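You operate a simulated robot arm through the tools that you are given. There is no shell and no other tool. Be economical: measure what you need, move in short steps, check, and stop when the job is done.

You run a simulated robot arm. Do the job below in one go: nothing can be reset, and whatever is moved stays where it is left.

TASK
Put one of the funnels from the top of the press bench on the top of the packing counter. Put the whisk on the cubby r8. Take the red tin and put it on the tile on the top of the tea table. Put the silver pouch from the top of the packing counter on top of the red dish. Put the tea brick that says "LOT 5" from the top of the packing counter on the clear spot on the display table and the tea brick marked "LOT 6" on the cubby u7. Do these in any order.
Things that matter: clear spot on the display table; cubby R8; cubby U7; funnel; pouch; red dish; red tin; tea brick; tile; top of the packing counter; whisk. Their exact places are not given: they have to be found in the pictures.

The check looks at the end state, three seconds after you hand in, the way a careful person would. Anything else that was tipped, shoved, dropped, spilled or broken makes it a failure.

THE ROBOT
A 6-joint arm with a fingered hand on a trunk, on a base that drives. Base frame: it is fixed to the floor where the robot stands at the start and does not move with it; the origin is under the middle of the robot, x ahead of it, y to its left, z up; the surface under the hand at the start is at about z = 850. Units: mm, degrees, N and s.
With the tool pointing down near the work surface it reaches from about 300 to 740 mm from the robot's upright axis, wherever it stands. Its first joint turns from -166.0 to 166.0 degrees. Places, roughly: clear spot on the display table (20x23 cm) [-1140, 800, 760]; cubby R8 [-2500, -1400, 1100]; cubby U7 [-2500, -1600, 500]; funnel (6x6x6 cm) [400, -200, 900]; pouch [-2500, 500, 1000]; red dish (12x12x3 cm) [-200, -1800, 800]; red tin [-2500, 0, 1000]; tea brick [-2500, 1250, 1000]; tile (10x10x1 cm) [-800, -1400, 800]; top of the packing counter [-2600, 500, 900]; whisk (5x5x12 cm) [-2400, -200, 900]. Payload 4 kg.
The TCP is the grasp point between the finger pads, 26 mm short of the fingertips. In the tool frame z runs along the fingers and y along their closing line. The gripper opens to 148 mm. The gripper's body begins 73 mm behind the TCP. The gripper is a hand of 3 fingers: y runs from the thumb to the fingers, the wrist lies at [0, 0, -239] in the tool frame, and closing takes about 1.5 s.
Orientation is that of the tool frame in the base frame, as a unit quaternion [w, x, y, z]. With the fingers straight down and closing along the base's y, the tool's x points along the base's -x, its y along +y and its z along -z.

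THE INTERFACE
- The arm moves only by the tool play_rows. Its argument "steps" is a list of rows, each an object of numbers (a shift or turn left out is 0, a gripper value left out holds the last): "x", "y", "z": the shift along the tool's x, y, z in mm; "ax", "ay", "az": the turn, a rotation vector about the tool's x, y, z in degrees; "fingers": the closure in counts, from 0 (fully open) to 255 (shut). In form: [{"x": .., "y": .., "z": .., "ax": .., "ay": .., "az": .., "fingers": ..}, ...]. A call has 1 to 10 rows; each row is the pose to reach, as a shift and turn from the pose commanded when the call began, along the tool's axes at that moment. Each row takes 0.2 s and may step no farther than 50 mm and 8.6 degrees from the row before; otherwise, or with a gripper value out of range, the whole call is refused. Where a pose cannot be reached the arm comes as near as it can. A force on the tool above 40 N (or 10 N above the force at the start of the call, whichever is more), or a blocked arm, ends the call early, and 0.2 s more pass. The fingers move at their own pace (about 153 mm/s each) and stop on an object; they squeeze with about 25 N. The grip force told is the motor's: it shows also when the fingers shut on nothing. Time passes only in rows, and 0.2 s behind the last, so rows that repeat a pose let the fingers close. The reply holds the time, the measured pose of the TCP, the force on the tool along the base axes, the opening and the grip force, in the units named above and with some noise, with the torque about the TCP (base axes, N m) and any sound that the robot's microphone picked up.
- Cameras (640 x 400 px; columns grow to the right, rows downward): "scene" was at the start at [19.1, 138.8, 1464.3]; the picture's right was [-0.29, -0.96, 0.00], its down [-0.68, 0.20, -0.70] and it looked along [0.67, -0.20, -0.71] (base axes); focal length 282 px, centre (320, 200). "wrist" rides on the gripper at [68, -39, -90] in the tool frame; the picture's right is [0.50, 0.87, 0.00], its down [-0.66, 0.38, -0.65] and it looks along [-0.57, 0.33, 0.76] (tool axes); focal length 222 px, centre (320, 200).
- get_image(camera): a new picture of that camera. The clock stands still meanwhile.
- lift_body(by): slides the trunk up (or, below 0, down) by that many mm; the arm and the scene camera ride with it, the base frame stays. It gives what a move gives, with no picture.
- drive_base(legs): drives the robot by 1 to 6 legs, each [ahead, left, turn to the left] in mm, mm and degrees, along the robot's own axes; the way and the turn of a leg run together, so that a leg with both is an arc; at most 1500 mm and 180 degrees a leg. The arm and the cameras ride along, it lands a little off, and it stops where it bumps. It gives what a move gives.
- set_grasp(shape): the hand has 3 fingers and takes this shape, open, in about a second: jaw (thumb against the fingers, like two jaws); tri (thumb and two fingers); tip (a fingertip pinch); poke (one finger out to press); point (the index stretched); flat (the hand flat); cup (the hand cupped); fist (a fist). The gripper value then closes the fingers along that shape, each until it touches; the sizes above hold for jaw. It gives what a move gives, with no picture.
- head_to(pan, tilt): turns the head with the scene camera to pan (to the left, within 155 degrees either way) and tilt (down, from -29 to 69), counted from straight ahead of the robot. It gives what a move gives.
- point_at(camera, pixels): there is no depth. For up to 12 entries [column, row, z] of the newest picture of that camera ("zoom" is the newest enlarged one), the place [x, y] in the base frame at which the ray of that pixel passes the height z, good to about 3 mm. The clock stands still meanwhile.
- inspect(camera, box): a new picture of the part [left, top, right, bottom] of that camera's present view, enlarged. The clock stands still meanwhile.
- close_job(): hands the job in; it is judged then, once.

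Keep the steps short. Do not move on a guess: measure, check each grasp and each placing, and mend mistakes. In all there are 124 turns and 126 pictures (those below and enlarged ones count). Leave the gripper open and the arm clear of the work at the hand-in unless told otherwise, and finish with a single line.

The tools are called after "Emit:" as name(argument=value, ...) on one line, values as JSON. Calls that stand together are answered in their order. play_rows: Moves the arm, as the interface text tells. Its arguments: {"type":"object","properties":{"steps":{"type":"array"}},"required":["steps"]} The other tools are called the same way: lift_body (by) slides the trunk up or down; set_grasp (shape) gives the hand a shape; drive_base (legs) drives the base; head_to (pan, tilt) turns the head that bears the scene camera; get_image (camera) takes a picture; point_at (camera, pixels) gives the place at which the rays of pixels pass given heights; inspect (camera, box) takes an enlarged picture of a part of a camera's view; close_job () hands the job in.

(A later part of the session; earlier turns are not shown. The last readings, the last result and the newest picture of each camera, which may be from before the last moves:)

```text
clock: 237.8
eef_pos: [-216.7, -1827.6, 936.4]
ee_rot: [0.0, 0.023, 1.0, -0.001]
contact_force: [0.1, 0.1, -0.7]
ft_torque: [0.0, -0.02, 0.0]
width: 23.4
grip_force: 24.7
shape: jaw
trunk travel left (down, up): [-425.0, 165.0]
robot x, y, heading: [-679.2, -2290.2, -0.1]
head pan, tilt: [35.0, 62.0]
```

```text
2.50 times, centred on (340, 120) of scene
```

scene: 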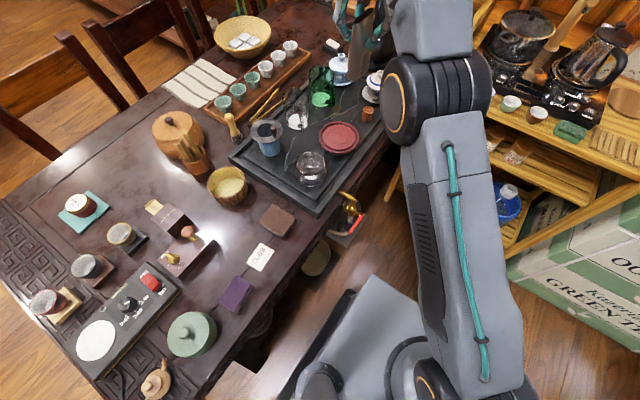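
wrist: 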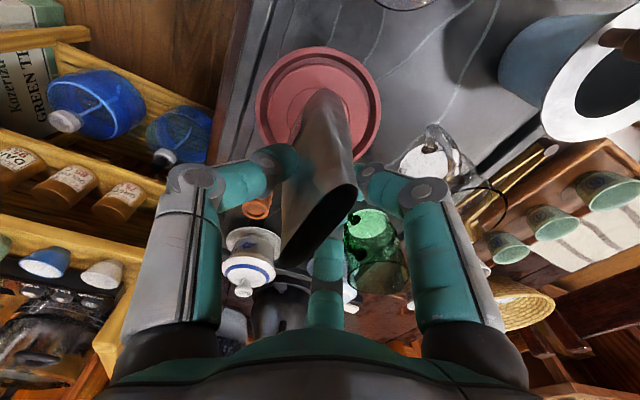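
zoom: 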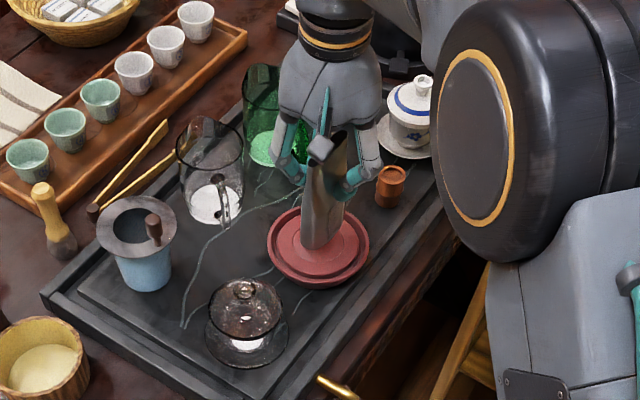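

Centered over the dish. I lower slowly to contact.

Emit:
play_rows(steps=[{"z": 4}, {"z": 8}, {"z": 12}, {"z": 14}, {"z": 14}])

Emit:
play_rows(steps=[{"z": 2}, {"z": 4}, {"z": 4}])

Emit:
play_rows(steps=[{"z": 2}, {"z": 4}, {"z": 4}])

Emit:
play_rows(steps=[{"z": 2}, {"z": 4}, {"z": 4}])

```text
clock: 239.1
eef_pos: [-215.1, -1828.7, 921.8]
ee_rot: [0.001, 0.024, 1.0, 0.0]
contact_force: [-0.7, -0.1, -0.5]
ft_torque: [0.05, -0.02, 0.02]
width: 23.4
grip_force: 25.1
shape: jaw
trunk travel left (down, up): [-425.0, 165.0]
robot x, y, heading: [-676.8, -2290.6, -0.1]
head pan, tilt: [35.0, 62.0]
```

```text
clock: 239.8
eef_pos: [-216.6, -1828.8, 918.1]
ee_rot: [0.0, 0.024, 1.0, 0.001]
contact_force: [-0.5, -0.2, -0.3]
ft_torque: [0.01, 0.02, -0.04]
width: 23.6
grip_force: 24.9
shape: jaw
trunk travel left (down, up): [-425.0, 165.0]
robot x, y, heading: [-680.4, -2289.0, -0.1]
head pan, tilt: [35.0, 62.0]
```

```text
clock: 240.7
eef_pos: [-215.2, -1828.6, 913.7]
ee_rot: [0.001, 0.024, 1.0, 0.001]
contact_force: [-1.0, 0.5, 0.6]
ft_torque: [-0.04, 0.0, -0.06]
width: 23.4
grip_force: 25.4
shape: jaw
trunk travel left (down, up): [-425.0, 165.0]
robot x, y, heading: [-680.5, -2287.9, -0.1]
head pan, tilt: [35.0, 62.0]
```

```text
clock: 241.4
eef_pos: [-215.3, -1829.1, 912.0]
ee_rot: [0.002, 0.024, 1.0, 0.002]
contact_force: [1.8, 0.4, 10.2]
ft_torque: [-0.01, -0.01, -0.04]
width: 23.6
grip_force: 25.4
shape: jaw
trunk travel left (down, up): [-425.0, 165.0]
robot x, y, heading: [-683.2, -2286.0, -0.1]
head pan, tilt: [35.0, 62.0]
```

Contact (10 N). I open a little and check it stands.

Emit:
play_rows(steps=[{"fingers": 208}, {"fingers": 203}, {"fingers": 197}, {"fingers": 188}, {"fingers": 178}, {"fingers": 165}])

Emit:
get_image(camera="wrist")

```text
clock: 242.8
eef_pos: [-213.8, -1830.3, 910.8]
ee_rot: [0.002, 0.023, 1.0, 0.0]
contact_force: [-0.4, 0.8, 0.1]
ft_torque: [0.0, 0.01, 0.0]
width: 51.8
grip_force: 0.0
shape: jaw
trunk travel left (down, up): [-425.0, 165.0]
robot x, y, heading: [-678.0, -2289.8, -0.3]
head pan, tilt: [35.0, 62.0]
```

```text
23 pictures are left
```

wrist: 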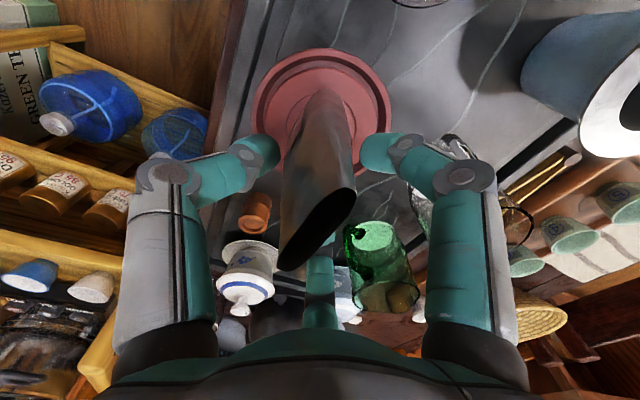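

It stands freely. I rise straight up and check.

Emit:
play_rows(steps=[{"z": -10}, {"z": -25}, {"z": -50}, {"z": -80}, {"z": -110}, {"z": -140}, {"z": -160}])

Emit:
inspect(camera="scene", box=[260, 40, 420, 200])

```text
clock: 244.4
eef_pos: [-217.0, -1829.1, 1070.3]
ee_rot: [0.0, 0.024, 1.0, 0.001]
contact_force: [-1.0, -0.3, -0.6]
ft_torque: [0.02, 0.04, 0.0]
width: 51.8
grip_force: 0.0
shape: jaw
trunk travel left (down, up): [-425.0, 165.0]
robot x, y, heading: [-678.8, -2286.8, -0.2]
head pan, tilt: [35.0, 62.0]
```

```text
2.50 times, centred on (340, 120) of scene
```

zoom: 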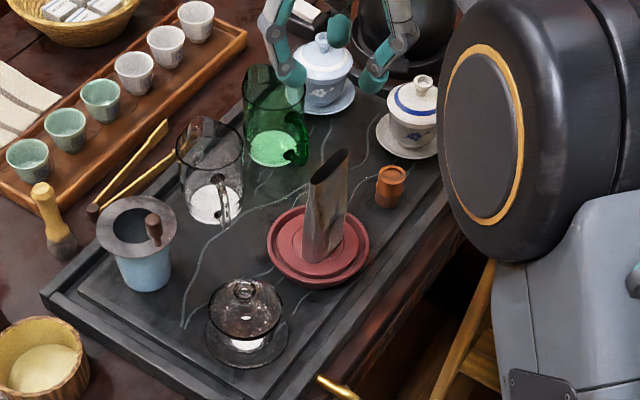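

Pouch stands on the red dish. I bring the arm back in front and drive toward the bricks end of the counter.

Emit:
play_rows(steps=[{"y": -45, "z": -10}, {"y": -90, "z": -20}, {"y": -135, "z": -30}, {"y": -180, "z": -40}, {"y": -225, "z": -50}, {"y": -270, "z": -50}, {"y": -315, "z": -50}, {"y": -360, "z": -50}, {"y": -405, "z": -50}, {"y": -450, "z": -50}])

Emit:
drive_base(legs=[[-830, 0, 0], [0, 1000, 0], [0, 0, 180], [0, -1200, 0]])

```text
clock: 246.7
eef_pos: [-237.8, -2281.8, 1120.0]
ee_rot: [0.001, 0.023, 1.0, 0.001]
contact_force: [0.0, -0.2, 0.3]
ft_torque: [-0.04, 0.01, 0.0]
width: 51.8
grip_force: 0.0
shape: jaw
trunk travel left (down, up): [-425.0, 165.0]
robot x, y, heading: [-683.1, -2287.9, -0.2]
head pan, tilt: [35.0, 62.0]
```

```text
clock: 268.7
eef_pos: [-1836.9, -52.6, 1119.7]
ee_rot: [0.0, 0.999, -0.054, 0.0]
contact_force: [-0.6, 0.3, 0.2]
ft_torque: [-0.01, -0.02, -0.04]
width: 52.1
grip_force: 0.1
shape: jaw
trunk travel left (down, up): [-425.0, 165.0]
robot x, y, heading: [-1394.8, -72.4, 176.1]
head pan, tilt: [35.0, 62.0]
```

Emit:
drive_base(legs=[[450, 0, 3.5], [0, -900, 0]])

Emit:
head_to(pan=-55, tilt=38)

Emit:
get_image(camera="scene")

```text
clock: 275.6
eef_pos: [-2259.0, 815.8, 1119.5]
ee_rot: [0.0, 0.999, -0.035, -0.001]
contact_force: [0.7, -0.1, 0.7]
ft_torque: [0.02, 0.03, 0.01]
width: 51.8
grip_force: 0.1
shape: jaw
trunk travel left (down, up): [-425.0, 165.0]
robot x, y, heading: [-1815.9, 807.8, 178.6]
head pan, tilt: [35.0, 62.0]
```

```text
clock: 277.2
eef_pos: [-2259.0, 815.5, 1118.9]
ee_rot: [0.001, 0.999, -0.036, -0.001]
contact_force: [-0.9, 0.3, -0.1]
ft_torque: [0.0, 0.0, 0.01]
width: 52.3
grip_force: 0.1
shape: jaw
trunk travel left (down, up): [-425.0, 165.0]
robot x, y, heading: [-1820.7, 810.6, 178.7]
head pan, tilt: [-55.0, 38.0]
```

```text
21 pictures are left
```

scene: 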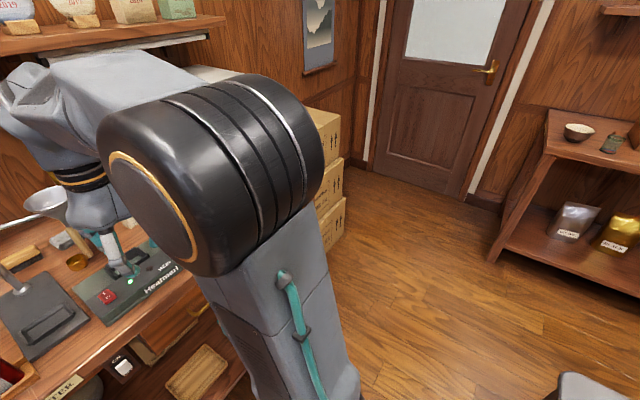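

The arm hides the bricks; I drive further right and look left.

Emit:
drive_base(legs=[[0, -600, 0.5]])

Emit:
head_to(pan=15, tilt=38)

Emit:
get_image(camera="scene")

```text
clock: 280.6
eef_pos: [-2246.5, 1406.3, 1118.9]
ee_rot: [0.002, 0.999, -0.032, -0.002]
contact_force: [1.1, 0.4, -0.4]
ft_torque: [0.01, 0.0, 0.02]
width: 52.0
grip_force: 0.1
shape: jaw
trunk travel left (down, up): [-425.0, 165.0]
robot x, y, heading: [-1806.4, 1402.1, 179.1]
head pan, tilt: [-55.0, 38.0]
```

```text
clock: 282.0
eef_pos: [-2245.8, 1406.0, 1120.0]
ee_rot: [0.001, 0.999, -0.033, -0.001]
contact_force: [-0.3, 0.3, -0.8]
ft_torque: [0.0, -0.03, 0.01]
width: 52.0
grip_force: 0.2
shape: jaw
trunk travel left (down, up): [-425.0, 165.0]
robot x, y, heading: [-1804.8, 1408.9, 178.8]
head pan, tilt: [15.0, 38.0]
```

```text
20 pictures are left
```

scene: 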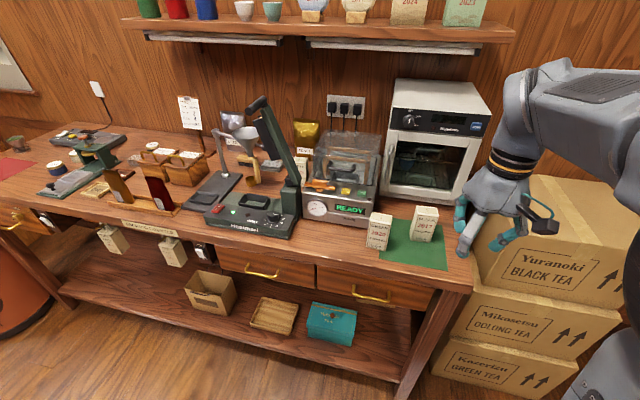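

Emit:
inspect(camera="scene", box=[340, 185, 480, 285])

Emit:
point_at(camera="scene", pixels=[[377, 249, 878], [366, 246, 878], [385, 252, 878], [378, 216, 978], [422, 241, 878], [411, 239, 878], [431, 243, 878], [426, 211, 978], [475, 290, 878], [446, 270, 878], [386, 195, 878]])

```text
4.00 times, centred on (410, 235) of scene
```

zoom: 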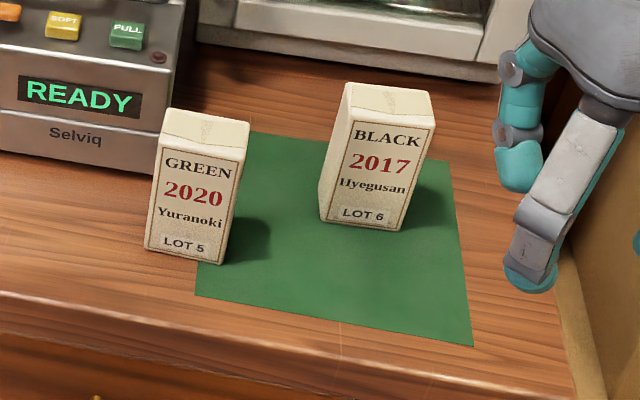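

```text
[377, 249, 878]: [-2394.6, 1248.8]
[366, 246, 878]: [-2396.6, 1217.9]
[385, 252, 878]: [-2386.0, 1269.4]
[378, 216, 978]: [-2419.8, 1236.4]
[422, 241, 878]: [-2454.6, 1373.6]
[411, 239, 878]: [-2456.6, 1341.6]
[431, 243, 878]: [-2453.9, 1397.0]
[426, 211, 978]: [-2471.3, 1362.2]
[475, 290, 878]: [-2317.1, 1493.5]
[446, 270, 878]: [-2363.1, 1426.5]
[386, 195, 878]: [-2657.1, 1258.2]
```

Emit:
point_at(camera="zoom", pixels=[[152, 178, 878], [0, 150, 878], [184, 120, 878], [160, 112, 978], [248, 123, 978], [172, 108, 978], [345, 83, 978], [352, 121, 978], [434, 132, 978], [428, 94, 978], [145, 248, 878], [226, 263, 878]])

```text
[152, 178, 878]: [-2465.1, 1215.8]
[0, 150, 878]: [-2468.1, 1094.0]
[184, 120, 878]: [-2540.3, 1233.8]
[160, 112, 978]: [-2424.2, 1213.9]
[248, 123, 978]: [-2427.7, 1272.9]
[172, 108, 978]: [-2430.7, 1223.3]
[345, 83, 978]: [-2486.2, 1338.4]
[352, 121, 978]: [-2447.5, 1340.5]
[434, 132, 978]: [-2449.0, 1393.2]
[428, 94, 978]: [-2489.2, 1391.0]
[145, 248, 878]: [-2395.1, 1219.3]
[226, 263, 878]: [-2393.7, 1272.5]
```

LOT 5 is at (−2413, 1246), LOT 6 at (−2469, 1366), each 53×38×100 mm. For the flat-sided bricks I try the fingertip pinch shape and look at it.

Emit:
set_grasp(shape="tip")

Emit:
get_image(camera="wrist")

```text
clock: 282.9
eef_pos: [-2246.3, 1406.6, 1118.9]
ee_rot: [0.001, 0.999, -0.032, -0.001]
contact_force: [-0.1, -0.9, 0.7]
ft_torque: [-0.02, -0.03, -0.03]
width: 147.9
grip_force: 0.2
shape: tip
trunk travel left (down, up): [-425.0, 165.0]
robot x, y, heading: [-1805.6, 1407.0, 179.2]
head pan, tilt: [15.0, 38.0]
```

```text
18 pictures are left
```

wrist: 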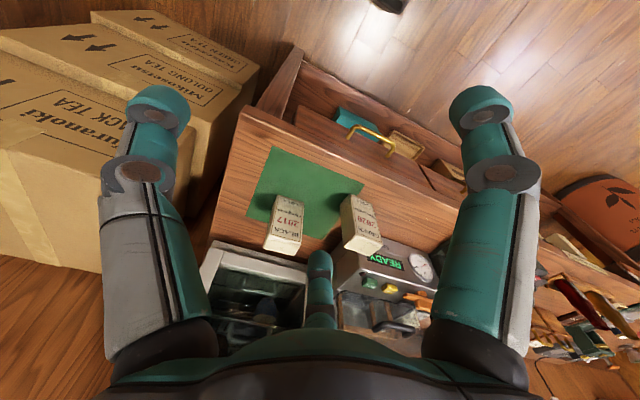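

Emit:
play_rows(steps=[{"fingers": 170}, {"fingers": 170}, {"fingers": 170}, {"fingers": 170}])

Emit:
get_image(camera="wrist")

```text
clock: 283.9
eef_pos: [-2245.9, 1405.6, 1120.4]
ee_rot: [0.001, 0.999, -0.032, -0.001]
contact_force: [0.1, -0.6, 0.9]
ft_torque: [-0.01, 0.0, 0.01]
width: 49.1
grip_force: 0.1
shape: tip
trunk travel left (down, up): [-425.0, 165.0]
robot x, y, heading: [-1807.4, 1407.4, 178.8]
head pan, tilt: [15.0, 38.0]
```

```text
17 pictures are left
```

wrist: 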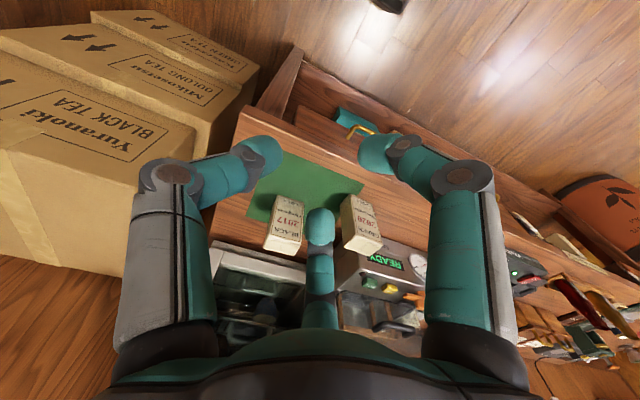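

All shapes close radially, so I return to jaw. I'll grip LOT 6 at its top with thumb in front, hand pitched 25° so it can go under the shelf above U7. First yaw +86°.

Emit:
set_grasp(shape="jaw")

Emit:
play_rows(steps=[{"az": 8.5, "fingers": 90}, {"az": 17}, {"az": 25.5}, {"az": 34}, {"az": 42.5}, {"az": 51}, {"az": 59.5}, {"az": 68}, {"az": 76.5}, {"az": 85}])

Emit:
play_rows(steps=[{"ax": -8.3, "az": 1, "z": -20}, {"ax": -16.6, "az": 1, "z": -40}, {"ax": -25, "az": 1, "z": -40}, {"ax": -25, "az": 1, "z": -40}])

```text
clock: 284.8
eef_pos: [-2246.7, 1405.4, 1119.4]
ee_rot: [0.001, 0.999, -0.032, -0.001]
contact_force: [-0.1, 0.8, 0.0]
ft_torque: [0.0, 0.01, 0.01]
width: 148.2
grip_force: 0.1
shape: jaw
trunk travel left (down, up): [-425.0, 165.0]
robot x, y, heading: [-1807.2, 1401.2, 178.9]
head pan, tilt: [15.0, 38.0]
```

```text
clock: 287.0
eef_pos: [-2246.3, 1405.9, 1120.4]
ee_rot: [0.0, 0.714, -0.7, 0.0]
contact_force: [-0.2, 0.4, 0.2]
ft_torque: [0.01, -0.03, -0.03]
width: 96.6
grip_force: 0.0
shape: jaw
trunk travel left (down, up): [-425.0, 165.0]
robot x, y, heading: [-1805.2, 1406.0, 178.5]
head pan, tilt: [15.0, 38.0]
```

```text
clock: 288.0
eef_pos: [-2246.9, 1406.2, 1158.3]
ee_rot: [0.157, 0.691, -0.689, -0.152]
contact_force: [0.5, 0.5, -0.8]
ft_torque: [-0.01, 0.03, 0.02]
width: 96.0
grip_force: 0.1
shape: jaw
trunk travel left (down, up): [-425.0, 165.0]
robot x, y, heading: [-1807.8, 1404.5, 178.9]
head pan, tilt: [15.0, 38.0]
```

Emit:
play_rows(steps=[{"x": 7, "y": 27, "z": 29}, {"x": 14, "y": 54, "z": 59}, {"x": 20, "y": 81, "z": 89}, {"x": 27, "y": 108, "z": 118}, {"x": 34, "y": 135, "z": 148}, {"x": 40, "y": 162, "z": 178}, {"x": 40, "y": 162, "z": 178}])

Emit:
get_image(camera="wrist")

```text
clock: 289.6
eef_pos: [-2471.8, 1362.3, 1064.6]
ee_rot: [0.156, 0.691, -0.689, -0.151]
contact_force: [1.1, 0.4, 0.2]
ft_torque: [0.03, -0.03, 0.0]
width: 96.0
grip_force: 0.1
shape: jaw
trunk travel left (down, up): [-425.0, 165.0]
robot x, y, heading: [-1804.4, 1407.1, 178.9]
head pan, tilt: [15.0, 38.0]
```

```text
16 pictures are left
```

wrist: 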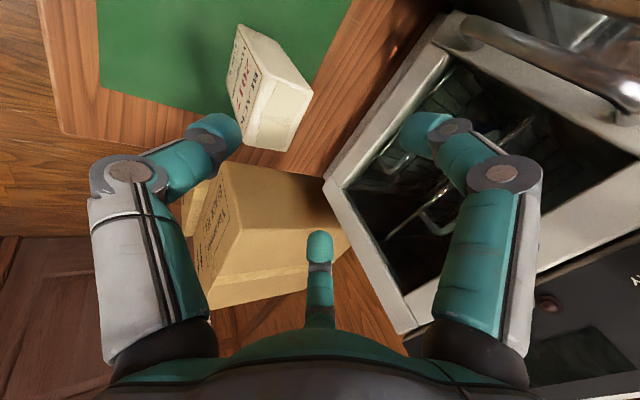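

Emit:
point_at(camera="wrist", pixels=[[263, 77, 978], [312, 92, 978], [289, 151, 978], [244, 143, 978]])

```text
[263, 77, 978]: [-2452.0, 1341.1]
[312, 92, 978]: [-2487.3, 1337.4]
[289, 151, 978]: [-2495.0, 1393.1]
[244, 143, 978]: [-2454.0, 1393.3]
```

Brick top center (−2472, 1366). I descend vertically onto it and close.

Emit:
play_rows(steps=[{"x": -4, "y": -14, "z": 30}, {"x": -4, "y": -28, "z": 60}, {"x": -4, "y": -36, "z": 78}, {"x": -4, "y": -42, "z": 91}, {"x": -4, "y": -42, "z": 91, "fingers": 110}, {"x": -4, "y": -42, "z": 91, "fingers": 130}, {"x": -4, "y": -42, "z": 91, "fingers": 150}, {"x": -4, "y": -42, "z": 91, "fingers": 255}, {"x": -4, "y": -42, "z": 91}, {"x": -4, "y": -42, "z": 91}])

Emit:
play_rows(steps=[{"y": 0}, {"y": 0}, {"y": 0}])

Emit:
get_image(camera="wrist")

```text
clock: 291.8
eef_pos: [-2469.1, 1366.6, 966.0]
ee_rot: [0.157, 0.691, -0.689, -0.151]
contact_force: [0.4, 0.0, -0.2]
ft_torque: [0.0, -0.03, 0.04]
width: 40.8
grip_force: 24.9
shape: jaw
trunk travel left (down, up): [-425.0, 165.0]
robot x, y, heading: [-1805.6, 1402.1, 178.9]
head pan, tilt: [15.0, 38.0]
```

```text
clock: 292.6
eef_pos: [-2469.2, 1366.5, 965.8]
ee_rot: [0.156, 0.692, -0.689, -0.152]
contact_force: [0.9, 0.4, 0.0]
ft_torque: [-0.04, -0.06, 0.02]
width: 41.0
grip_force: 25.4
shape: jaw
trunk travel left (down, up): [-425.0, 165.0]
robot x, y, heading: [-1804.2, 1406.7, 179.0]
head pan, tilt: [15.0, 38.0]
```

```text
15 pictures are left
```

wrist: 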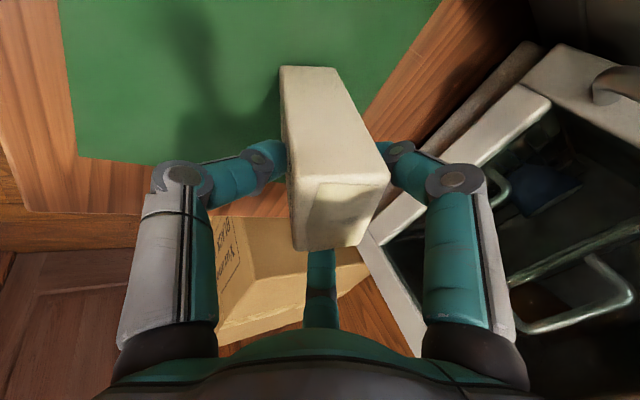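

Gripped across its thickness (41 mm). I lift straight up and then retract.

Emit:
play_rows(steps=[{"y": 4, "z": -9}, {"y": 13, "z": -27}, {"y": 25, "z": -54}, {"y": 38, "z": -82}, {"y": 51, "z": -109}, {"y": 20, "z": -125}, {"y": -20, "z": -140}, {"y": -60, "z": -160}])

Emit:
drive_base(legs=[[0, 1450, 0], [320, 0, 0]])

```text
clock: 294.4
eef_pos: [-2345.9, 1370.1, 1086.7]
ee_rot: [0.156, 0.692, -0.689, -0.152]
contact_force: [1.1, -0.6, -1.7]
ft_torque: [0.05, -0.04, 0.02]
width: 40.4
grip_force: 24.5
shape: jaw
trunk travel left (down, up): [-425.0, 165.0]
robot x, y, heading: [-1803.9, 1404.6, 178.9]
head pan, tilt: [15.0, 38.0]
```

```text
clock: 303.1
eef_pos: [-2625.7, -87.0, 1084.5]
ee_rot: [0.156, 0.698, -0.682, -0.149]
contact_force: [-0.7, -1.0, -1.9]
ft_torque: [0.02, -0.01, -0.01]
width: 40.1
grip_force: 25.3
shape: jaw
trunk travel left (down, up): [-425.0, 165.0]
robot x, y, heading: [-2085.0, -46.4, -179.7]
head pan, tilt: [15.0, 38.0]
stopped in leg 2: the robot was blocked; the commanded pose is now the measured one
```

I drove the wrong way and touched the counter with the base. I back off and check the counter for any disturbance.

Emit:
drive_base(legs=[[-560, 0, 0]])

Emit:
head_to(pan=-12, tilt=28)

Emit:
get_image(camera="scene")

```text
clock: 306.3
eef_pos: [-2067.9, -87.1, 1085.8]
ee_rot: [0.156, 0.7, -0.681, -0.151]
contact_force: [-0.4, 0.4, -1.2]
ft_torque: [0.01, 0.0, 0.0]
width: 40.6
grip_force: 24.9
shape: jaw
trunk travel left (down, up): [-425.0, 165.0]
robot x, y, heading: [-1524.8, -37.8, -179.5]
head pan, tilt: [15.0, 38.0]
```

```text
clock: 307.2
eef_pos: [-2068.4, -87.5, 1085.1]
ee_rot: [0.157, 0.7, -0.68, -0.15]
contact_force: [0.0, -0.7, -2.0]
ft_torque: [0.03, -0.01, 0.0]
width: 40.3
grip_force: 25.2
shape: jaw
trunk travel left (down, up): [-425.0, 165.0]
robot x, y, heading: [-1526.2, -41.8, -179.8]
head pan, tilt: [-12.0, 28.0]
```

```text
14 pictures are left
```

scene: 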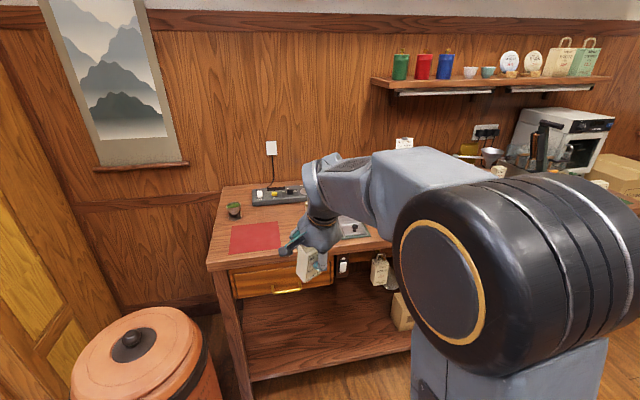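

Counter looks undisturbed. I drive to the cubbies and lower the trunk.

Emit:
drive_base(legs=[[0, 1420, -0.3]])

Emit:
head_to(pan=22, tilt=45)

Emit:
get_image(camera="scene")

```text
clock: 314.3
eef_pos: [-2053.0, -1513.2, 1084.9]
ee_rot: [0.157, 0.703, -0.677, -0.149]
contact_force: [0.3, 0.0, -2.0]
ft_torque: [0.02, -0.01, 0.05]
width: 40.4
grip_force: 24.7
shape: jaw
trunk travel left (down, up): [-425.0, 165.0]
robot x, y, heading: [-1516.8, -1461.2, -179.2]
head pan, tilt: [-12.0, 28.0]
```

```text
clock: 315.3
eef_pos: [-2052.2, -1510.8, 1085.7]
ee_rot: [0.158, 0.703, -0.677, -0.15]
contact_force: [-0.1, -0.5, -1.6]
ft_torque: [0.0, -0.03, 0.01]
width: 40.1
grip_force: 24.3
shape: jaw
trunk travel left (down, up): [-425.0, 165.0]
robot x, y, heading: [-1514.9, -1459.1, -179.4]
head pan, tilt: [22.0, 45.0]
```

```text
13 pictures are left
```

scene: 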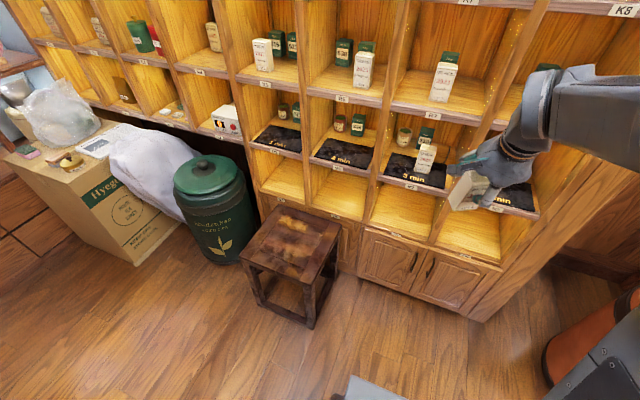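

Emit:
point_at(camera="scene", pixels=[[364, 224, 440], [364, 224, 460], [430, 243, 440], [430, 243, 460], [382, 177, 740], [450, 188, 740], [382, 177, 760], [450, 188, 760], [385, 183, 730], [312, 328, 0], [340, 240, 450], [330, 265, 450]])

Emit:
inspect(camera="scene", box=[340, 150, 480, 260])

```text
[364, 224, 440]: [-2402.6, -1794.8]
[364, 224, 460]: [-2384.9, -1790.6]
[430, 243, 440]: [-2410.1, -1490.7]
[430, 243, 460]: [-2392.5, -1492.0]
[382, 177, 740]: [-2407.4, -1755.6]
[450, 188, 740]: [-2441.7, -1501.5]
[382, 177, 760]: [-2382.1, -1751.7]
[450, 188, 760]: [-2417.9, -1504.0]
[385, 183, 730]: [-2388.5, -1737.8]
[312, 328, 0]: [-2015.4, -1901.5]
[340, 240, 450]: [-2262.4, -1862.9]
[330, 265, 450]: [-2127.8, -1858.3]
```

```text
3.64 times, centred on (410, 205) of scene
```

zoom: 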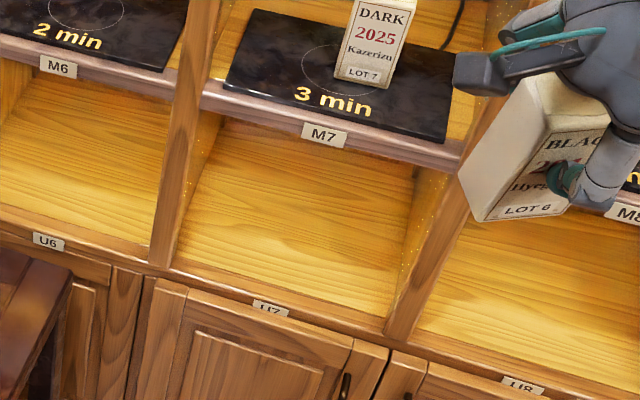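

Emit:
point_at(camera="zoom", pixels=[[178, 262, 450], [178, 262, 470], [388, 320, 450], [388, 320, 470], [205, 108, 720], [205, 108, 740], [460, 173, 720], [460, 173, 740], [205, 80, 760], [462, 145, 760], [418, 170, 450], [275, 240, 455]])

```text
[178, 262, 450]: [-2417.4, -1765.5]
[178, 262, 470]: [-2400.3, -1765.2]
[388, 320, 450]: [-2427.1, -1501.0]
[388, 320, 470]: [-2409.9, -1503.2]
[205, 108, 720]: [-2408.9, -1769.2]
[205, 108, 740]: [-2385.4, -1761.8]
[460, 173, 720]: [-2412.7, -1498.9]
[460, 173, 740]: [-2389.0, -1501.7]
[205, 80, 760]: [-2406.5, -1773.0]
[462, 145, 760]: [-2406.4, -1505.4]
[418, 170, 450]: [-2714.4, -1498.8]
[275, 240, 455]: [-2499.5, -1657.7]
```

U7: y −1765…−1502, floor ≈ 467, underside of shelf above ≈ 722, front x≈−2407. I lower the trunk and drive in.

Emit:
lift_body(by=-420)

Emit:
drive_base(legs=[[265, 10, 1]])

```text
refused: -420 is not a number from -400 to 400
```

```text
clock: 317.2
eef_pos: [-2316.0, -1540.5, 1085.8]
ee_rot: [0.159, 0.71, -0.67, -0.148]
contact_force: [-1.2, -0.3, -2.3]
ft_torque: [0.02, -0.03, 0.01]
width: 40.3
grip_force: 24.5
shape: jaw
trunk travel left (down, up): [-425.0, 165.0]
robot x, y, heading: [-1780.1, -1478.7, -177.8]
head pan, tilt: [22.0, 45.0]
```

Emit:
lift_body(by=-400)

Emit:
play_rows(steps=[{"ax": -3.5, "az": 2}, {"ax": -7, "az": 4}, {"ax": -7, "az": 4}])

```text
clock: 321.0
eef_pos: [-2314.5, -1541.5, 685.6]
ee_rot: [0.159, 0.71, -0.67, -0.148]
contact_force: [0.1, 0.0, -1.3]
ft_torque: [0.02, -0.01, -0.01]
width: 40.1
grip_force: 25.4
shape: jaw
trunk travel left (down, up): [-25.0, 565.0]
robot x, y, heading: [-1776.0, -1478.3, -177.9]
head pan, tilt: [22.0, 45.0]
```

```text
clock: 321.8
eef_pos: [-2314.9, -1540.6, 685.8]
ee_rot: [-0.207, -0.675, 0.684, 0.183]
contact_force: [0.6, 0.1, -1.7]
ft_torque: [0.04, 0.01, 0.04]
width: 40.6
grip_force: 25.1
shape: jaw
trunk travel left (down, up): [-25.0, 565.0]
robot x, y, heading: [-1777.6, -1475.8, -178.0]
head pan, tilt: [22.0, 45.0]
```

Emit:
play_rows(steps=[{"x": 22, "y": -17, "z": 27, "ay": -1.2}, {"x": 44, "y": -34, "z": 54, "ay": -2.4}, {"x": 66, "y": -51, "z": 81, "ay": -2.4}, {"x": 87.5, "y": -67, "z": 107, "ay": -2.4}, {"x": 87.5, "y": -67, "z": 107, "ay": -2.4}])

Emit:
get_image(camera="scene")

```text
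clock: 323.0
eef_pos: [-2312.8, -1635.9, 563.8]
ee_rot: [-0.193, -0.672, 0.688, 0.197]
contact_force: [-0.8, 0.1, -1.2]
ft_torque: [0.01, -0.03, 0.01]
width: 40.2
grip_force: 24.9
shape: jaw
trunk travel left (down, up): [-25.0, 565.0]
robot x, y, heading: [-1774.8, -1475.6, -178.0]
head pan, tilt: [22.0, 45.0]
```

```text
11 pictures are left
```

scene: 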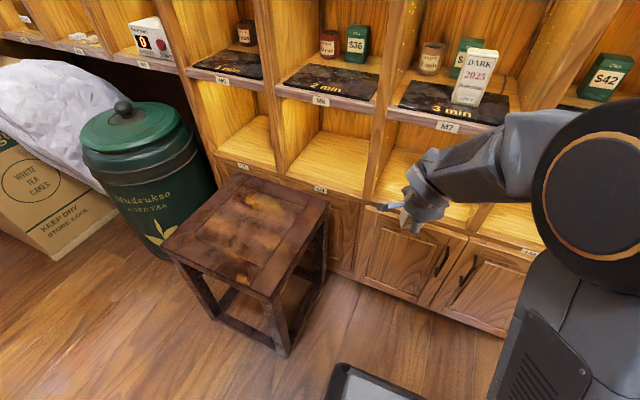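

Emit:
point_at(camera="scene", pixels=[[374, 200, 467], [374, 200, 455], [388, 117, 722], [388, 117, 710], [388, 107, 750], [388, 107, 765]])

Emit:
inspect(camera="scene", box=[350, 80, 510, 260])

```text
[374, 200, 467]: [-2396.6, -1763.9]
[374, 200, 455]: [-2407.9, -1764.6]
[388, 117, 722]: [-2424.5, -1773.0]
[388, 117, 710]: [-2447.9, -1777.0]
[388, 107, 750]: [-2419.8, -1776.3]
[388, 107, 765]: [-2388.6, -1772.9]
```

```text
2.22 times, centred on (430, 170) of scene
```

zoom: 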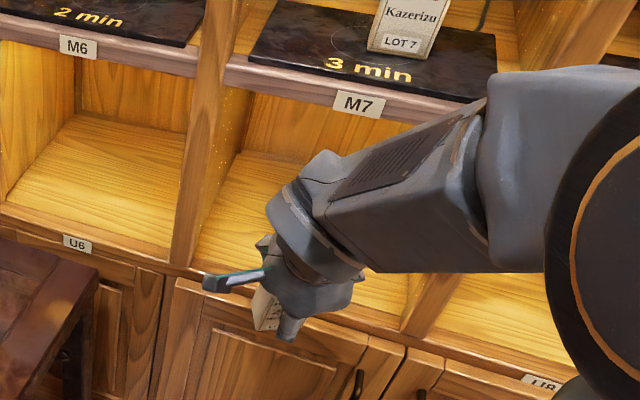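

Path is clear. I move the brick straight into U7.

Emit:
play_rows(steps=[{"y": 24, "z": 15}, {"y": 48, "z": 30}, {"y": 71, "z": 44}, {"y": 93, "z": 58}, {"y": 93, "z": 58}])

Emit:
get_image(camera="wrist")

```text
clock: 324.2
eef_pos: [-2424.9, -1629.6, 564.4]
ee_rot: [-0.193, -0.672, 0.687, 0.196]
contact_force: [1.5, -0.3, 1.4]
ft_torque: [-0.14, -0.07, 0.02]
width: 39.8
grip_force: 24.7
shape: jaw
trunk travel left (down, up): [-25.0, 565.0]
robot x, y, heading: [-1776.3, -1476.2, -177.9]
head pan, tilt: [22.0, 45.0]
```

```text
9 pictures are left
```

wrist: 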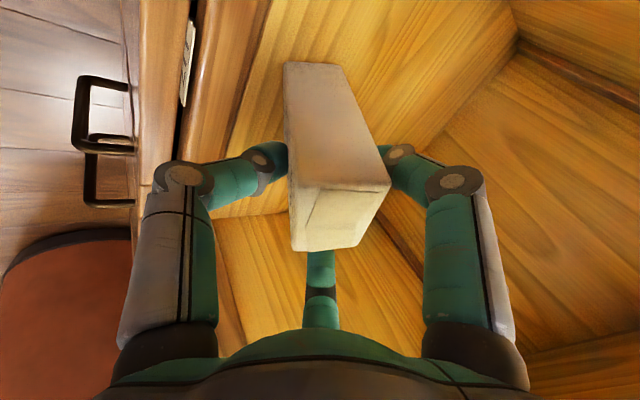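

Inside, near the front edge of U7. I lower in small steps.

Emit:
play_rows(steps=[{"y": -1, "z": 1.7}, {"y": -2, "z": 3.4}, {"y": -2, "z": 3.4}])

Emit:
play_rows(steps=[{"y": -1, "z": 1.7}, {"y": -2, "z": 3.4}, {"y": -2, "z": 3.4}])

```text
clock: 325.0
eef_pos: [-2424.6, -1629.9, 562.9]
ee_rot: [-0.195, -0.672, 0.687, 0.198]
contact_force: [0.1, 6.0, 17.4]
ft_torque: [0.01, 0.01, 0.01]
width: 39.9
grip_force: 25.0
shape: jaw
trunk travel left (down, up): [-25.0, 565.0]
robot x, y, heading: [-1775.4, -1475.3, -177.9]
head pan, tilt: [22.0, 45.0]
```

```text
clock: 325.8
eef_pos: [-2423.5, -1630.5, 557.9]
ee_rot: [-0.195, -0.672, 0.687, 0.196]
contact_force: [-0.6, 6.9, 32.4]
ft_torque: [0.06, 0.31, 0.03]
width: 40.7
grip_force: 24.7
shape: jaw
trunk travel left (down, up): [-25.0, 565.0]
robot x, y, heading: [-1777.9, -1476.9, -178.0]
head pan, tilt: [22.0, 45.0]
```

On the floor. I relieve the press and open slowly.

Emit:
play_rows(steps=[{"y": 1.5, "z": -2.5}, {"y": 1.5, "z": -2.5, "fingers": 183}, {"y": 1.5, "z": -2.5, "fingers": 178}, {"y": 1.5, "z": -2.5, "fingers": 173}, {"y": 1.5, "z": -2.5, "fingers": 168}, {"y": 1.5, "z": -2.5, "fingers": 160}, {"y": 1.5, "z": -2.5, "fingers": 150}, {"y": 1.5, "z": -2.5, "fingers": 135}, {"y": 1.5, "z": -2.5, "fingers": 120}])

Emit:
get_image(camera="wrist")

```text
clock: 327.8
eef_pos: [-2425.4, -1631.1, 557.7]
ee_rot: [-0.194, -0.671, 0.688, 0.197]
contact_force: [1.4, -0.2, -0.3]
ft_torque: [0.02, 0.02, 0.0]
width: 78.2
grip_force: 0.0
shape: jaw
trunk travel left (down, up): [-25.0, 565.0]
robot x, y, heading: [-1778.3, -1477.0, -178.0]
head pan, tilt: [22.0, 45.0]
```

```text
8 pictures are left
```

wrist: 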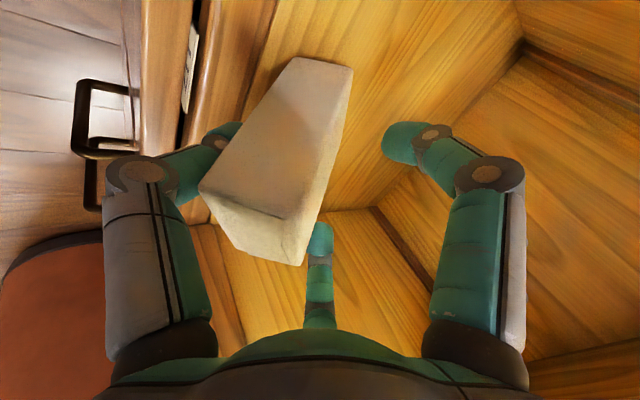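

The brick leans against the thumb. I close again to bring it back between the fingers.

Emit:
play_rows(steps=[{"fingers": 130}, {"fingers": 140}, {"fingers": 150}, {"fingers": 160}, {"fingers": 170}, {"fingers": 180}, {"fingers": 195}, {"fingers": 255}, {"fingers": 255}, {"fingers": 255}])

Emit:
get_image(camera="wrist")

```text
clock: 330.0
eef_pos: [-2425.0, -1631.4, 557.6]
ee_rot: [-0.193, -0.672, 0.688, 0.196]
contact_force: [0.3, 0.2, 0.6]
ft_torque: [-0.04, -0.07, 0.02]
width: 37.3
grip_force: 25.4
shape: jaw
trunk travel left (down, up): [-25.0, 565.0]
robot x, y, heading: [-1776.0, -1478.7, -177.7]
head pan, tilt: [22.0, 45.0]
```

```text
7 pictures are left
```

wrist: 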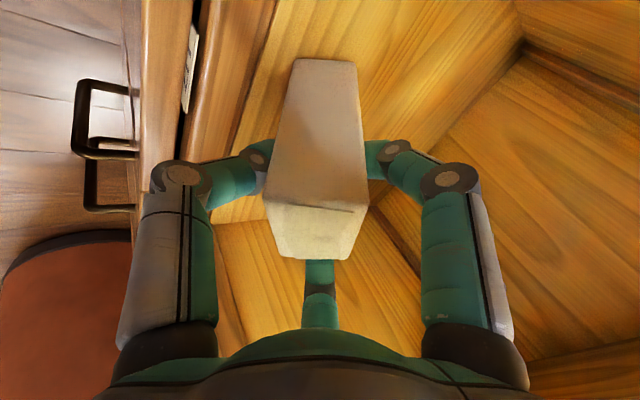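

The brick tilted in the grip toward me. I loosen slightly and, with it caged between thumb and fingers, push its top inward until it stands upright, lowering the hand to stay under the shelf.

Emit:
play_rows(steps=[{"fingers": 175}, {"fingers": 168}, {"y": 2, "z": 7, "fingers": 165}, {"y": 5, "z": 13}, {"y": 8, "z": 19}, {"y": 11, "z": 25}, {"y": 13, "z": 30}, {"y": 15.5, "z": 35.6}, {"y": 15.5, "z": 35.6}])

Emit:
get_image(camera="wrist")

```text
clock: 332.0
eef_pos: [-2457.8, -1628.9, 536.3]
ee_rot: [-0.193, -0.672, 0.688, 0.196]
contact_force: [2.3, -2.4, 4.1]
ft_torque: [-0.06, -0.12, -0.01]
width: 53.5
grip_force: 0.0
shape: jaw
trunk travel left (down, up): [-25.0, 565.0]
robot x, y, heading: [-1775.4, -1477.4, -178.1]
head pan, tilt: [22.0, 45.0]
```

```text
6 pictures are left
```

wrist: 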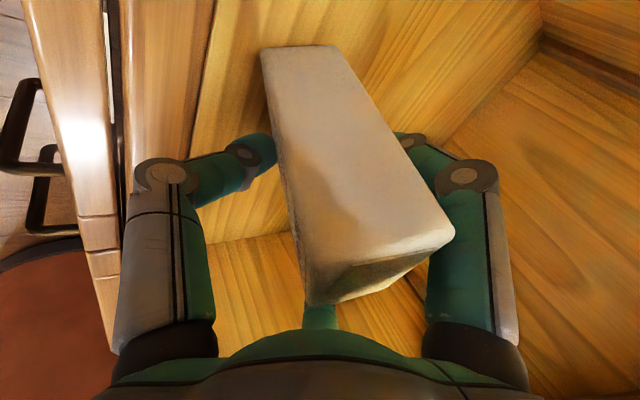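

Now the brick stands upright between the fingers. I open wider gently and check.

Emit:
play_rows(steps=[{"fingers": 158}, {"fingers": 150}, {"fingers": 142}, {"fingers": 134}, {"fingers": 126}, {"fingers": 118}, {"fingers": 105}])

Emit:
get_image(camera="wrist")

```text
clock: 333.6
eef_pos: [-2456.2, -1628.7, 535.7]
ee_rot: [-0.193, -0.672, 0.688, 0.196]
contact_force: [-0.2, 0.1, 0.8]
ft_torque: [0.01, -0.03, -0.01]
width: 86.5
grip_force: 0.1
shape: jaw
trunk travel left (down, up): [-25.0, 565.0]
robot x, y, heading: [-1775.8, -1475.4, -177.8]
head pan, tilt: [22.0, 45.0]
```

```text
5 pictures are left
```

wrist: 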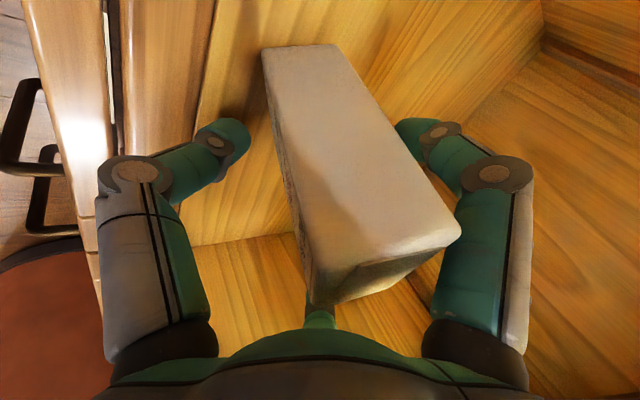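

The brick stands by itself. Before withdrawing I locate its faces.

Emit:
point_at(camera="wrist", pixels=[[262, 50, 467], [340, 46, 467], [312, 300, 567], [458, 235, 567], [330, 280, 567], [300, 230, 560], [208, 90, 467]])

```text
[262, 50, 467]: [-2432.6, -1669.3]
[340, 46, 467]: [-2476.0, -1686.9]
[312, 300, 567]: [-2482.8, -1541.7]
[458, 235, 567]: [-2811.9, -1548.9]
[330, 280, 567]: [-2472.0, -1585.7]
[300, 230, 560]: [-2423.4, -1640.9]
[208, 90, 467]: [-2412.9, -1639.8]
```

I open wider and withdraw by pitching the hand up and back so the rear fingers pass over the brick's top.

Emit:
play_rows(steps=[{"fingers": 75}, {"fingers": 48}, {"fingers": 48}, {"y": 4.3, "z": -12.6, "ax": -6.5}, {"y": 7.8, "z": -25.8, "ax": -13}, {"y": 7.8, "z": -44.7, "ax": -19.5}, {"y": 2.3, "z": -62.3, "ax": -26}, {"y": -34, "z": -87, "ax": -26}, {"y": -71, "z": -113, "ax": -26}, {"y": -108, "z": -138, "ax": -26}])

Emit:
drive_base(legs=[[-250, 0, -2]])

Emit:
inspect(camera="scene", box=[260, 20, 560, 240])

```text
clock: 335.8
eef_pos: [-2291.3, -1633.6, 598.0]
ee_rot: [-0.34, -0.611, 0.626, 0.346]
contact_force: [-0.5, -0.2, 0.1]
ft_torque: [0.0, 0.03, -0.01]
width: 120.1
grip_force: 0.0
shape: jaw
trunk travel left (down, up): [-25.0, 565.0]
robot x, y, heading: [-1779.0, -1479.0, -178.0]
head pan, tilt: [22.0, 45.0]
```

```text
clock: 337.6
eef_pos: [-2046.0, -1608.1, 598.0]
ee_rot: [-0.333, -0.599, 0.637, 0.353]
contact_force: [0.5, 0.3, -0.2]
ft_torque: [-0.01, -0.02, 0.0]
width: 120.0
grip_force: 0.1
shape: jaw
trunk travel left (down, up): [-25.0, 565.0]
robot x, y, heading: [-1528.0, -1473.6, 179.8]
head pan, tilt: [22.0, 45.0]
```

```text
1.82 times, centred on (410, 130) of scene
```

zoom: 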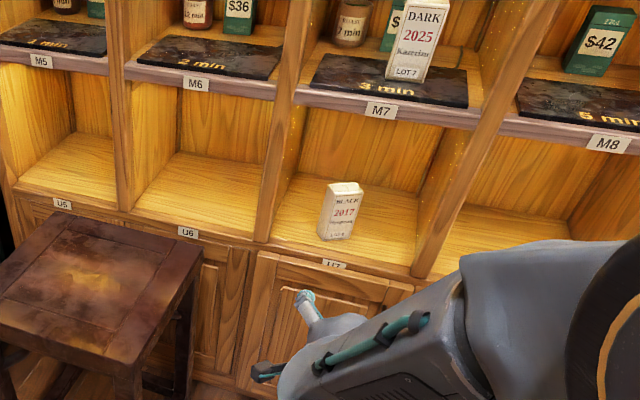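

LOT 6 stands upright in U7. I raise the trunk, set the hand vertical again, and drive to LOT 5.

Emit:
lift_body(by=400)

Emit:
play_rows(steps=[{"ax": 8.5, "fingers": 90}, {"ax": 17, "z": -15}, {"ax": 25.5, "z": -30}, {"ax": 34, "z": -45}, {"ax": 42.5, "z": -60}, {"ax": 51, "z": -75}, {"ax": 58, "z": -80}])

Emit:
drive_base(legs=[[0, -1400, 0], [-10, 0, 0]])

```text
clock: 341.4
eef_pos: [-2045.6, -1610.1, 997.1]
ee_rot: [-0.333, -0.599, 0.637, 0.353]
contact_force: [0.4, 0.0, -0.5]
ft_torque: [0.0, 0.0, 0.05]
width: 120.0
grip_force: 0.0
shape: jaw
trunk travel left (down, up): [-425.0, 165.0]
robot x, y, heading: [-1527.5, -1471.8, 179.8]
head pan, tilt: [22.0, 45.0]
```

```text
clock: 343.0
eef_pos: [-1976.5, -1613.1, 1039.8]
ee_rot: [0.001, -0.686, 0.728, -0.002]
contact_force: [-0.3, -1.2, -0.3]
ft_torque: [0.02, 0.01, -0.01]
width: 96.4
grip_force: 0.1
shape: jaw
trunk travel left (down, up): [-425.0, 165.0]
robot x, y, heading: [-1524.6, -1472.7, 179.8]
head pan, tilt: [22.0, 45.0]
```

```text
clock: 350.4
eef_pos: [-1945.8, -179.3, 1038.7]
ee_rot: [-0.001, -0.672, 0.741, 0.0]
contact_force: [0.1, 0.0, -0.3]
ft_torque: [0.02, 0.0, -0.02]
width: 96.3
grip_force: 0.1
shape: jaw
trunk travel left (down, up): [-425.0, 165.0]
robot x, y, heading: [-1490.6, -55.0, 177.8]
head pan, tilt: [22.0, 45.0]
```

Emit:
play_rows(steps=[{"z": -40}, {"z": -80}])

Emit:
drive_base(legs=[[310, 0, 2.2], [0, -1330, 0]])

```text
clock: 351.0
eef_pos: [-1944.7, -179.2, 1119.0]
ee_rot: [-0.001, -0.672, 0.741, -0.001]
contact_force: [0.1, 0.0, -1.2]
ft_torque: [0.03, -0.03, 0.01]
width: 96.3
grip_force: 0.2
shape: jaw
trunk travel left (down, up): [-425.0, 165.0]
robot x, y, heading: [-1489.4, -50.2, 178.1]
head pan, tilt: [22.0, 45.0]
```

```text
clock: 359.4
eef_pos: [-2248.1, 1142.9, 1118.3]
ee_rot: [0.0, -0.679, 0.734, 0.0]
contact_force: [0.1, -0.8, 0.0]
ft_torque: [-0.01, -0.02, 0.0]
width: 96.4
grip_force: 0.0
shape: jaw
trunk travel left (down, up): [-425.0, 165.0]
robot x, y, heading: [-1797.7, 1276.8, 179.1]
head pan, tilt: [22.0, 45.0]
5 turns are left
```

Only a few turns remain, so I batch: grip LOT 5, lift, drive round to the display table and take pictures.

Emit:
play_rows(steps=[{"x": -18, "y": 34, "az": -1}, {"x": -36, "y": 68, "az": -2}, {"x": -54, "y": 102, "az": -3.4}, {"x": -72, "y": 136, "az": -4.5}, {"x": -90, "y": 169.5, "az": -4.5}, {"x": -90, "y": 169.5, "z": 45, "az": -4.5}, {"x": -90, "y": 169.5, "z": 90, "az": -4.5}, {"x": -90, "y": 169.5, "z": 125, "az": -4.5}, {"x": -90, "y": 169.5, "z": 150, "az": -4.5}, {"x": -90, "y": 169.5, "z": 163, "az": -4.5}])

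Emit:
play_rows(steps=[{"fingers": 110}, {"fingers": 130}, {"fingers": 150}, {"fingers": 170}, {"fingers": 255}, {"fingers": 255}, {"fingers": 255}, {"fingers": 255}, {"fingers": 255}])

Emit:
play_rows(steps=[{"z": -15}, {"z": -50}, {"z": -95}, {"z": -140}, {"z": -155}, {"z": -155, "y": -40}, {"z": -155, "y": -80}, {"z": -155, "y": -120}, {"z": -155, "y": -160}])

Emit:
drive_base(legs=[[95, 0, 0.9], [0, 627, 0], [0, 0, 180], [90, 0, 0]])

Emit:
head_to(pan=5, tilt=42)

Emit:
get_image(camera="scene")

Emit:
get_image(camera="wrist")

```text
clock: 361.6
eef_pos: [-2408.8, 1246.6, 953.2]
ee_rot: [0.0, 0.707, -0.707, 0.001]
contact_force: [0.3, 0.5, 0.4]
ft_torque: [-0.02, 0.0, 0.01]
width: 96.3
grip_force: 0.1
shape: jaw
trunk travel left (down, up): [-425.0, 165.0]
robot x, y, heading: [-1791.6, 1276.0, 178.9]
head pan, tilt: [22.0, 45.0]
```

```text
clock: 363.6
eef_pos: [-2409.1, 1245.8, 954.7]
ee_rot: [0.001, 0.707, -0.707, 0.001]
contact_force: [0.3, -1.2, -0.4]
ft_torque: [0.0, 0.0, 0.01]
width: 43.5
grip_force: 25.8
shape: jaw
trunk travel left (down, up): [-425.0, 165.0]
robot x, y, heading: [-1797.2, 1278.2, 178.9]
head pan, tilt: [22.0, 45.0]
```

```text
clock: 365.6
eef_pos: [-2245.6, 1243.1, 1111.7]
ee_rot: [-0.001, -0.707, 0.708, 0.0]
contact_force: [-0.1, 0.1, -1.3]
ft_torque: [-0.01, -0.02, 0.02]
width: 43.4
grip_force: 24.8
shape: jaw
trunk travel left (down, up): [-425.0, 165.0]
robot x, y, heading: [-1795.0, 1278.1, 178.6]
head pan, tilt: [22.0, 45.0]
```

```text
clock: 377.9
eef_pos: [-1354.4, 683.6, 1111.2]
ee_rot: [-0.001, 0.708, 0.706, 0.0]
contact_force: [0.0, -0.3, -1.3]
ft_torque: [-0.04, -0.01, -0.04]
width: 42.4
grip_force: 25.3
shape: jaw
trunk travel left (down, up): [-425.0, 165.0]
robot x, y, heading: [-1806.0, 652.1, -1.2]
head pan, tilt: [22.0, 45.0]
```

```text
clock: 378.7
eef_pos: [-1355.1, 683.0, 1110.4]
ee_rot: [0.0, 0.708, 0.706, 0.0]
contact_force: [0.1, 0.0, -1.2]
ft_torque: [-0.02, 0.05, 0.0]
width: 42.6
grip_force: 24.9
shape: jaw
trunk travel left (down, up): [-425.0, 165.0]
robot x, y, heading: [-1809.2, 651.8, -1.3]
head pan, tilt: [5.0, 42.0]
```

```text
3 pictures are left
```

scene: 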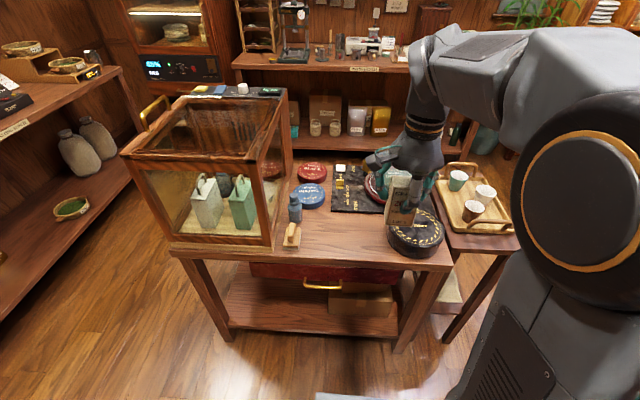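

```text
2 pictures are left
4 turns are left
```

wrist: 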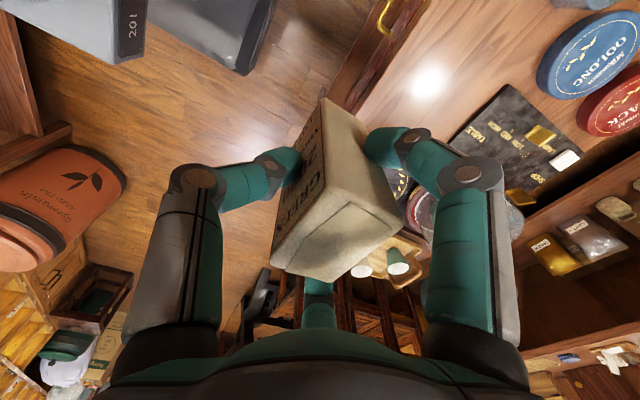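

The clear spot lies between the brush (292,240) and the round black tin (415,235), in front of the slate. I measure it in both views.

Emit:
point_at(camera="scene", pixels=[[345, 234, 760], [345, 234, 780], [299, 246, 760], [388, 240, 780], [332, 209, 760], [332, 209, 800], [384, 213, 760], [345, 260, 760], [309, 196, 760], [309, 196, 800], [296, 222, 760], [395, 250, 760]])

Emit:
point_at(camera="wrist", pixels=[[588, 57, 760], [588, 57, 800], [509, 85, 760], [509, 85, 800], [449, 137, 760], [449, 137, 800]])

```text
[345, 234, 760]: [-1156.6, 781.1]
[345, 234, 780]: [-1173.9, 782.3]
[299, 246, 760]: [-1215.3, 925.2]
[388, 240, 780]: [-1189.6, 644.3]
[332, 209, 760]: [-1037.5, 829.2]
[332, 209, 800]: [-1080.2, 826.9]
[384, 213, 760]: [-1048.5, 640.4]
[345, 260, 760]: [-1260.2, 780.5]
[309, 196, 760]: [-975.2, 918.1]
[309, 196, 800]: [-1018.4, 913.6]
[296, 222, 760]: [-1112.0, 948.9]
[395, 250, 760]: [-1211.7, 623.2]
```

```text
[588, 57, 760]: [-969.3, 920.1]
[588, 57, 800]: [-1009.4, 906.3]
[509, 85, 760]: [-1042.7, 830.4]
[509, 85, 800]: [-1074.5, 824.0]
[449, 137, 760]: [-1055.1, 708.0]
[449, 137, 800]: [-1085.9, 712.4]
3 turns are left
```

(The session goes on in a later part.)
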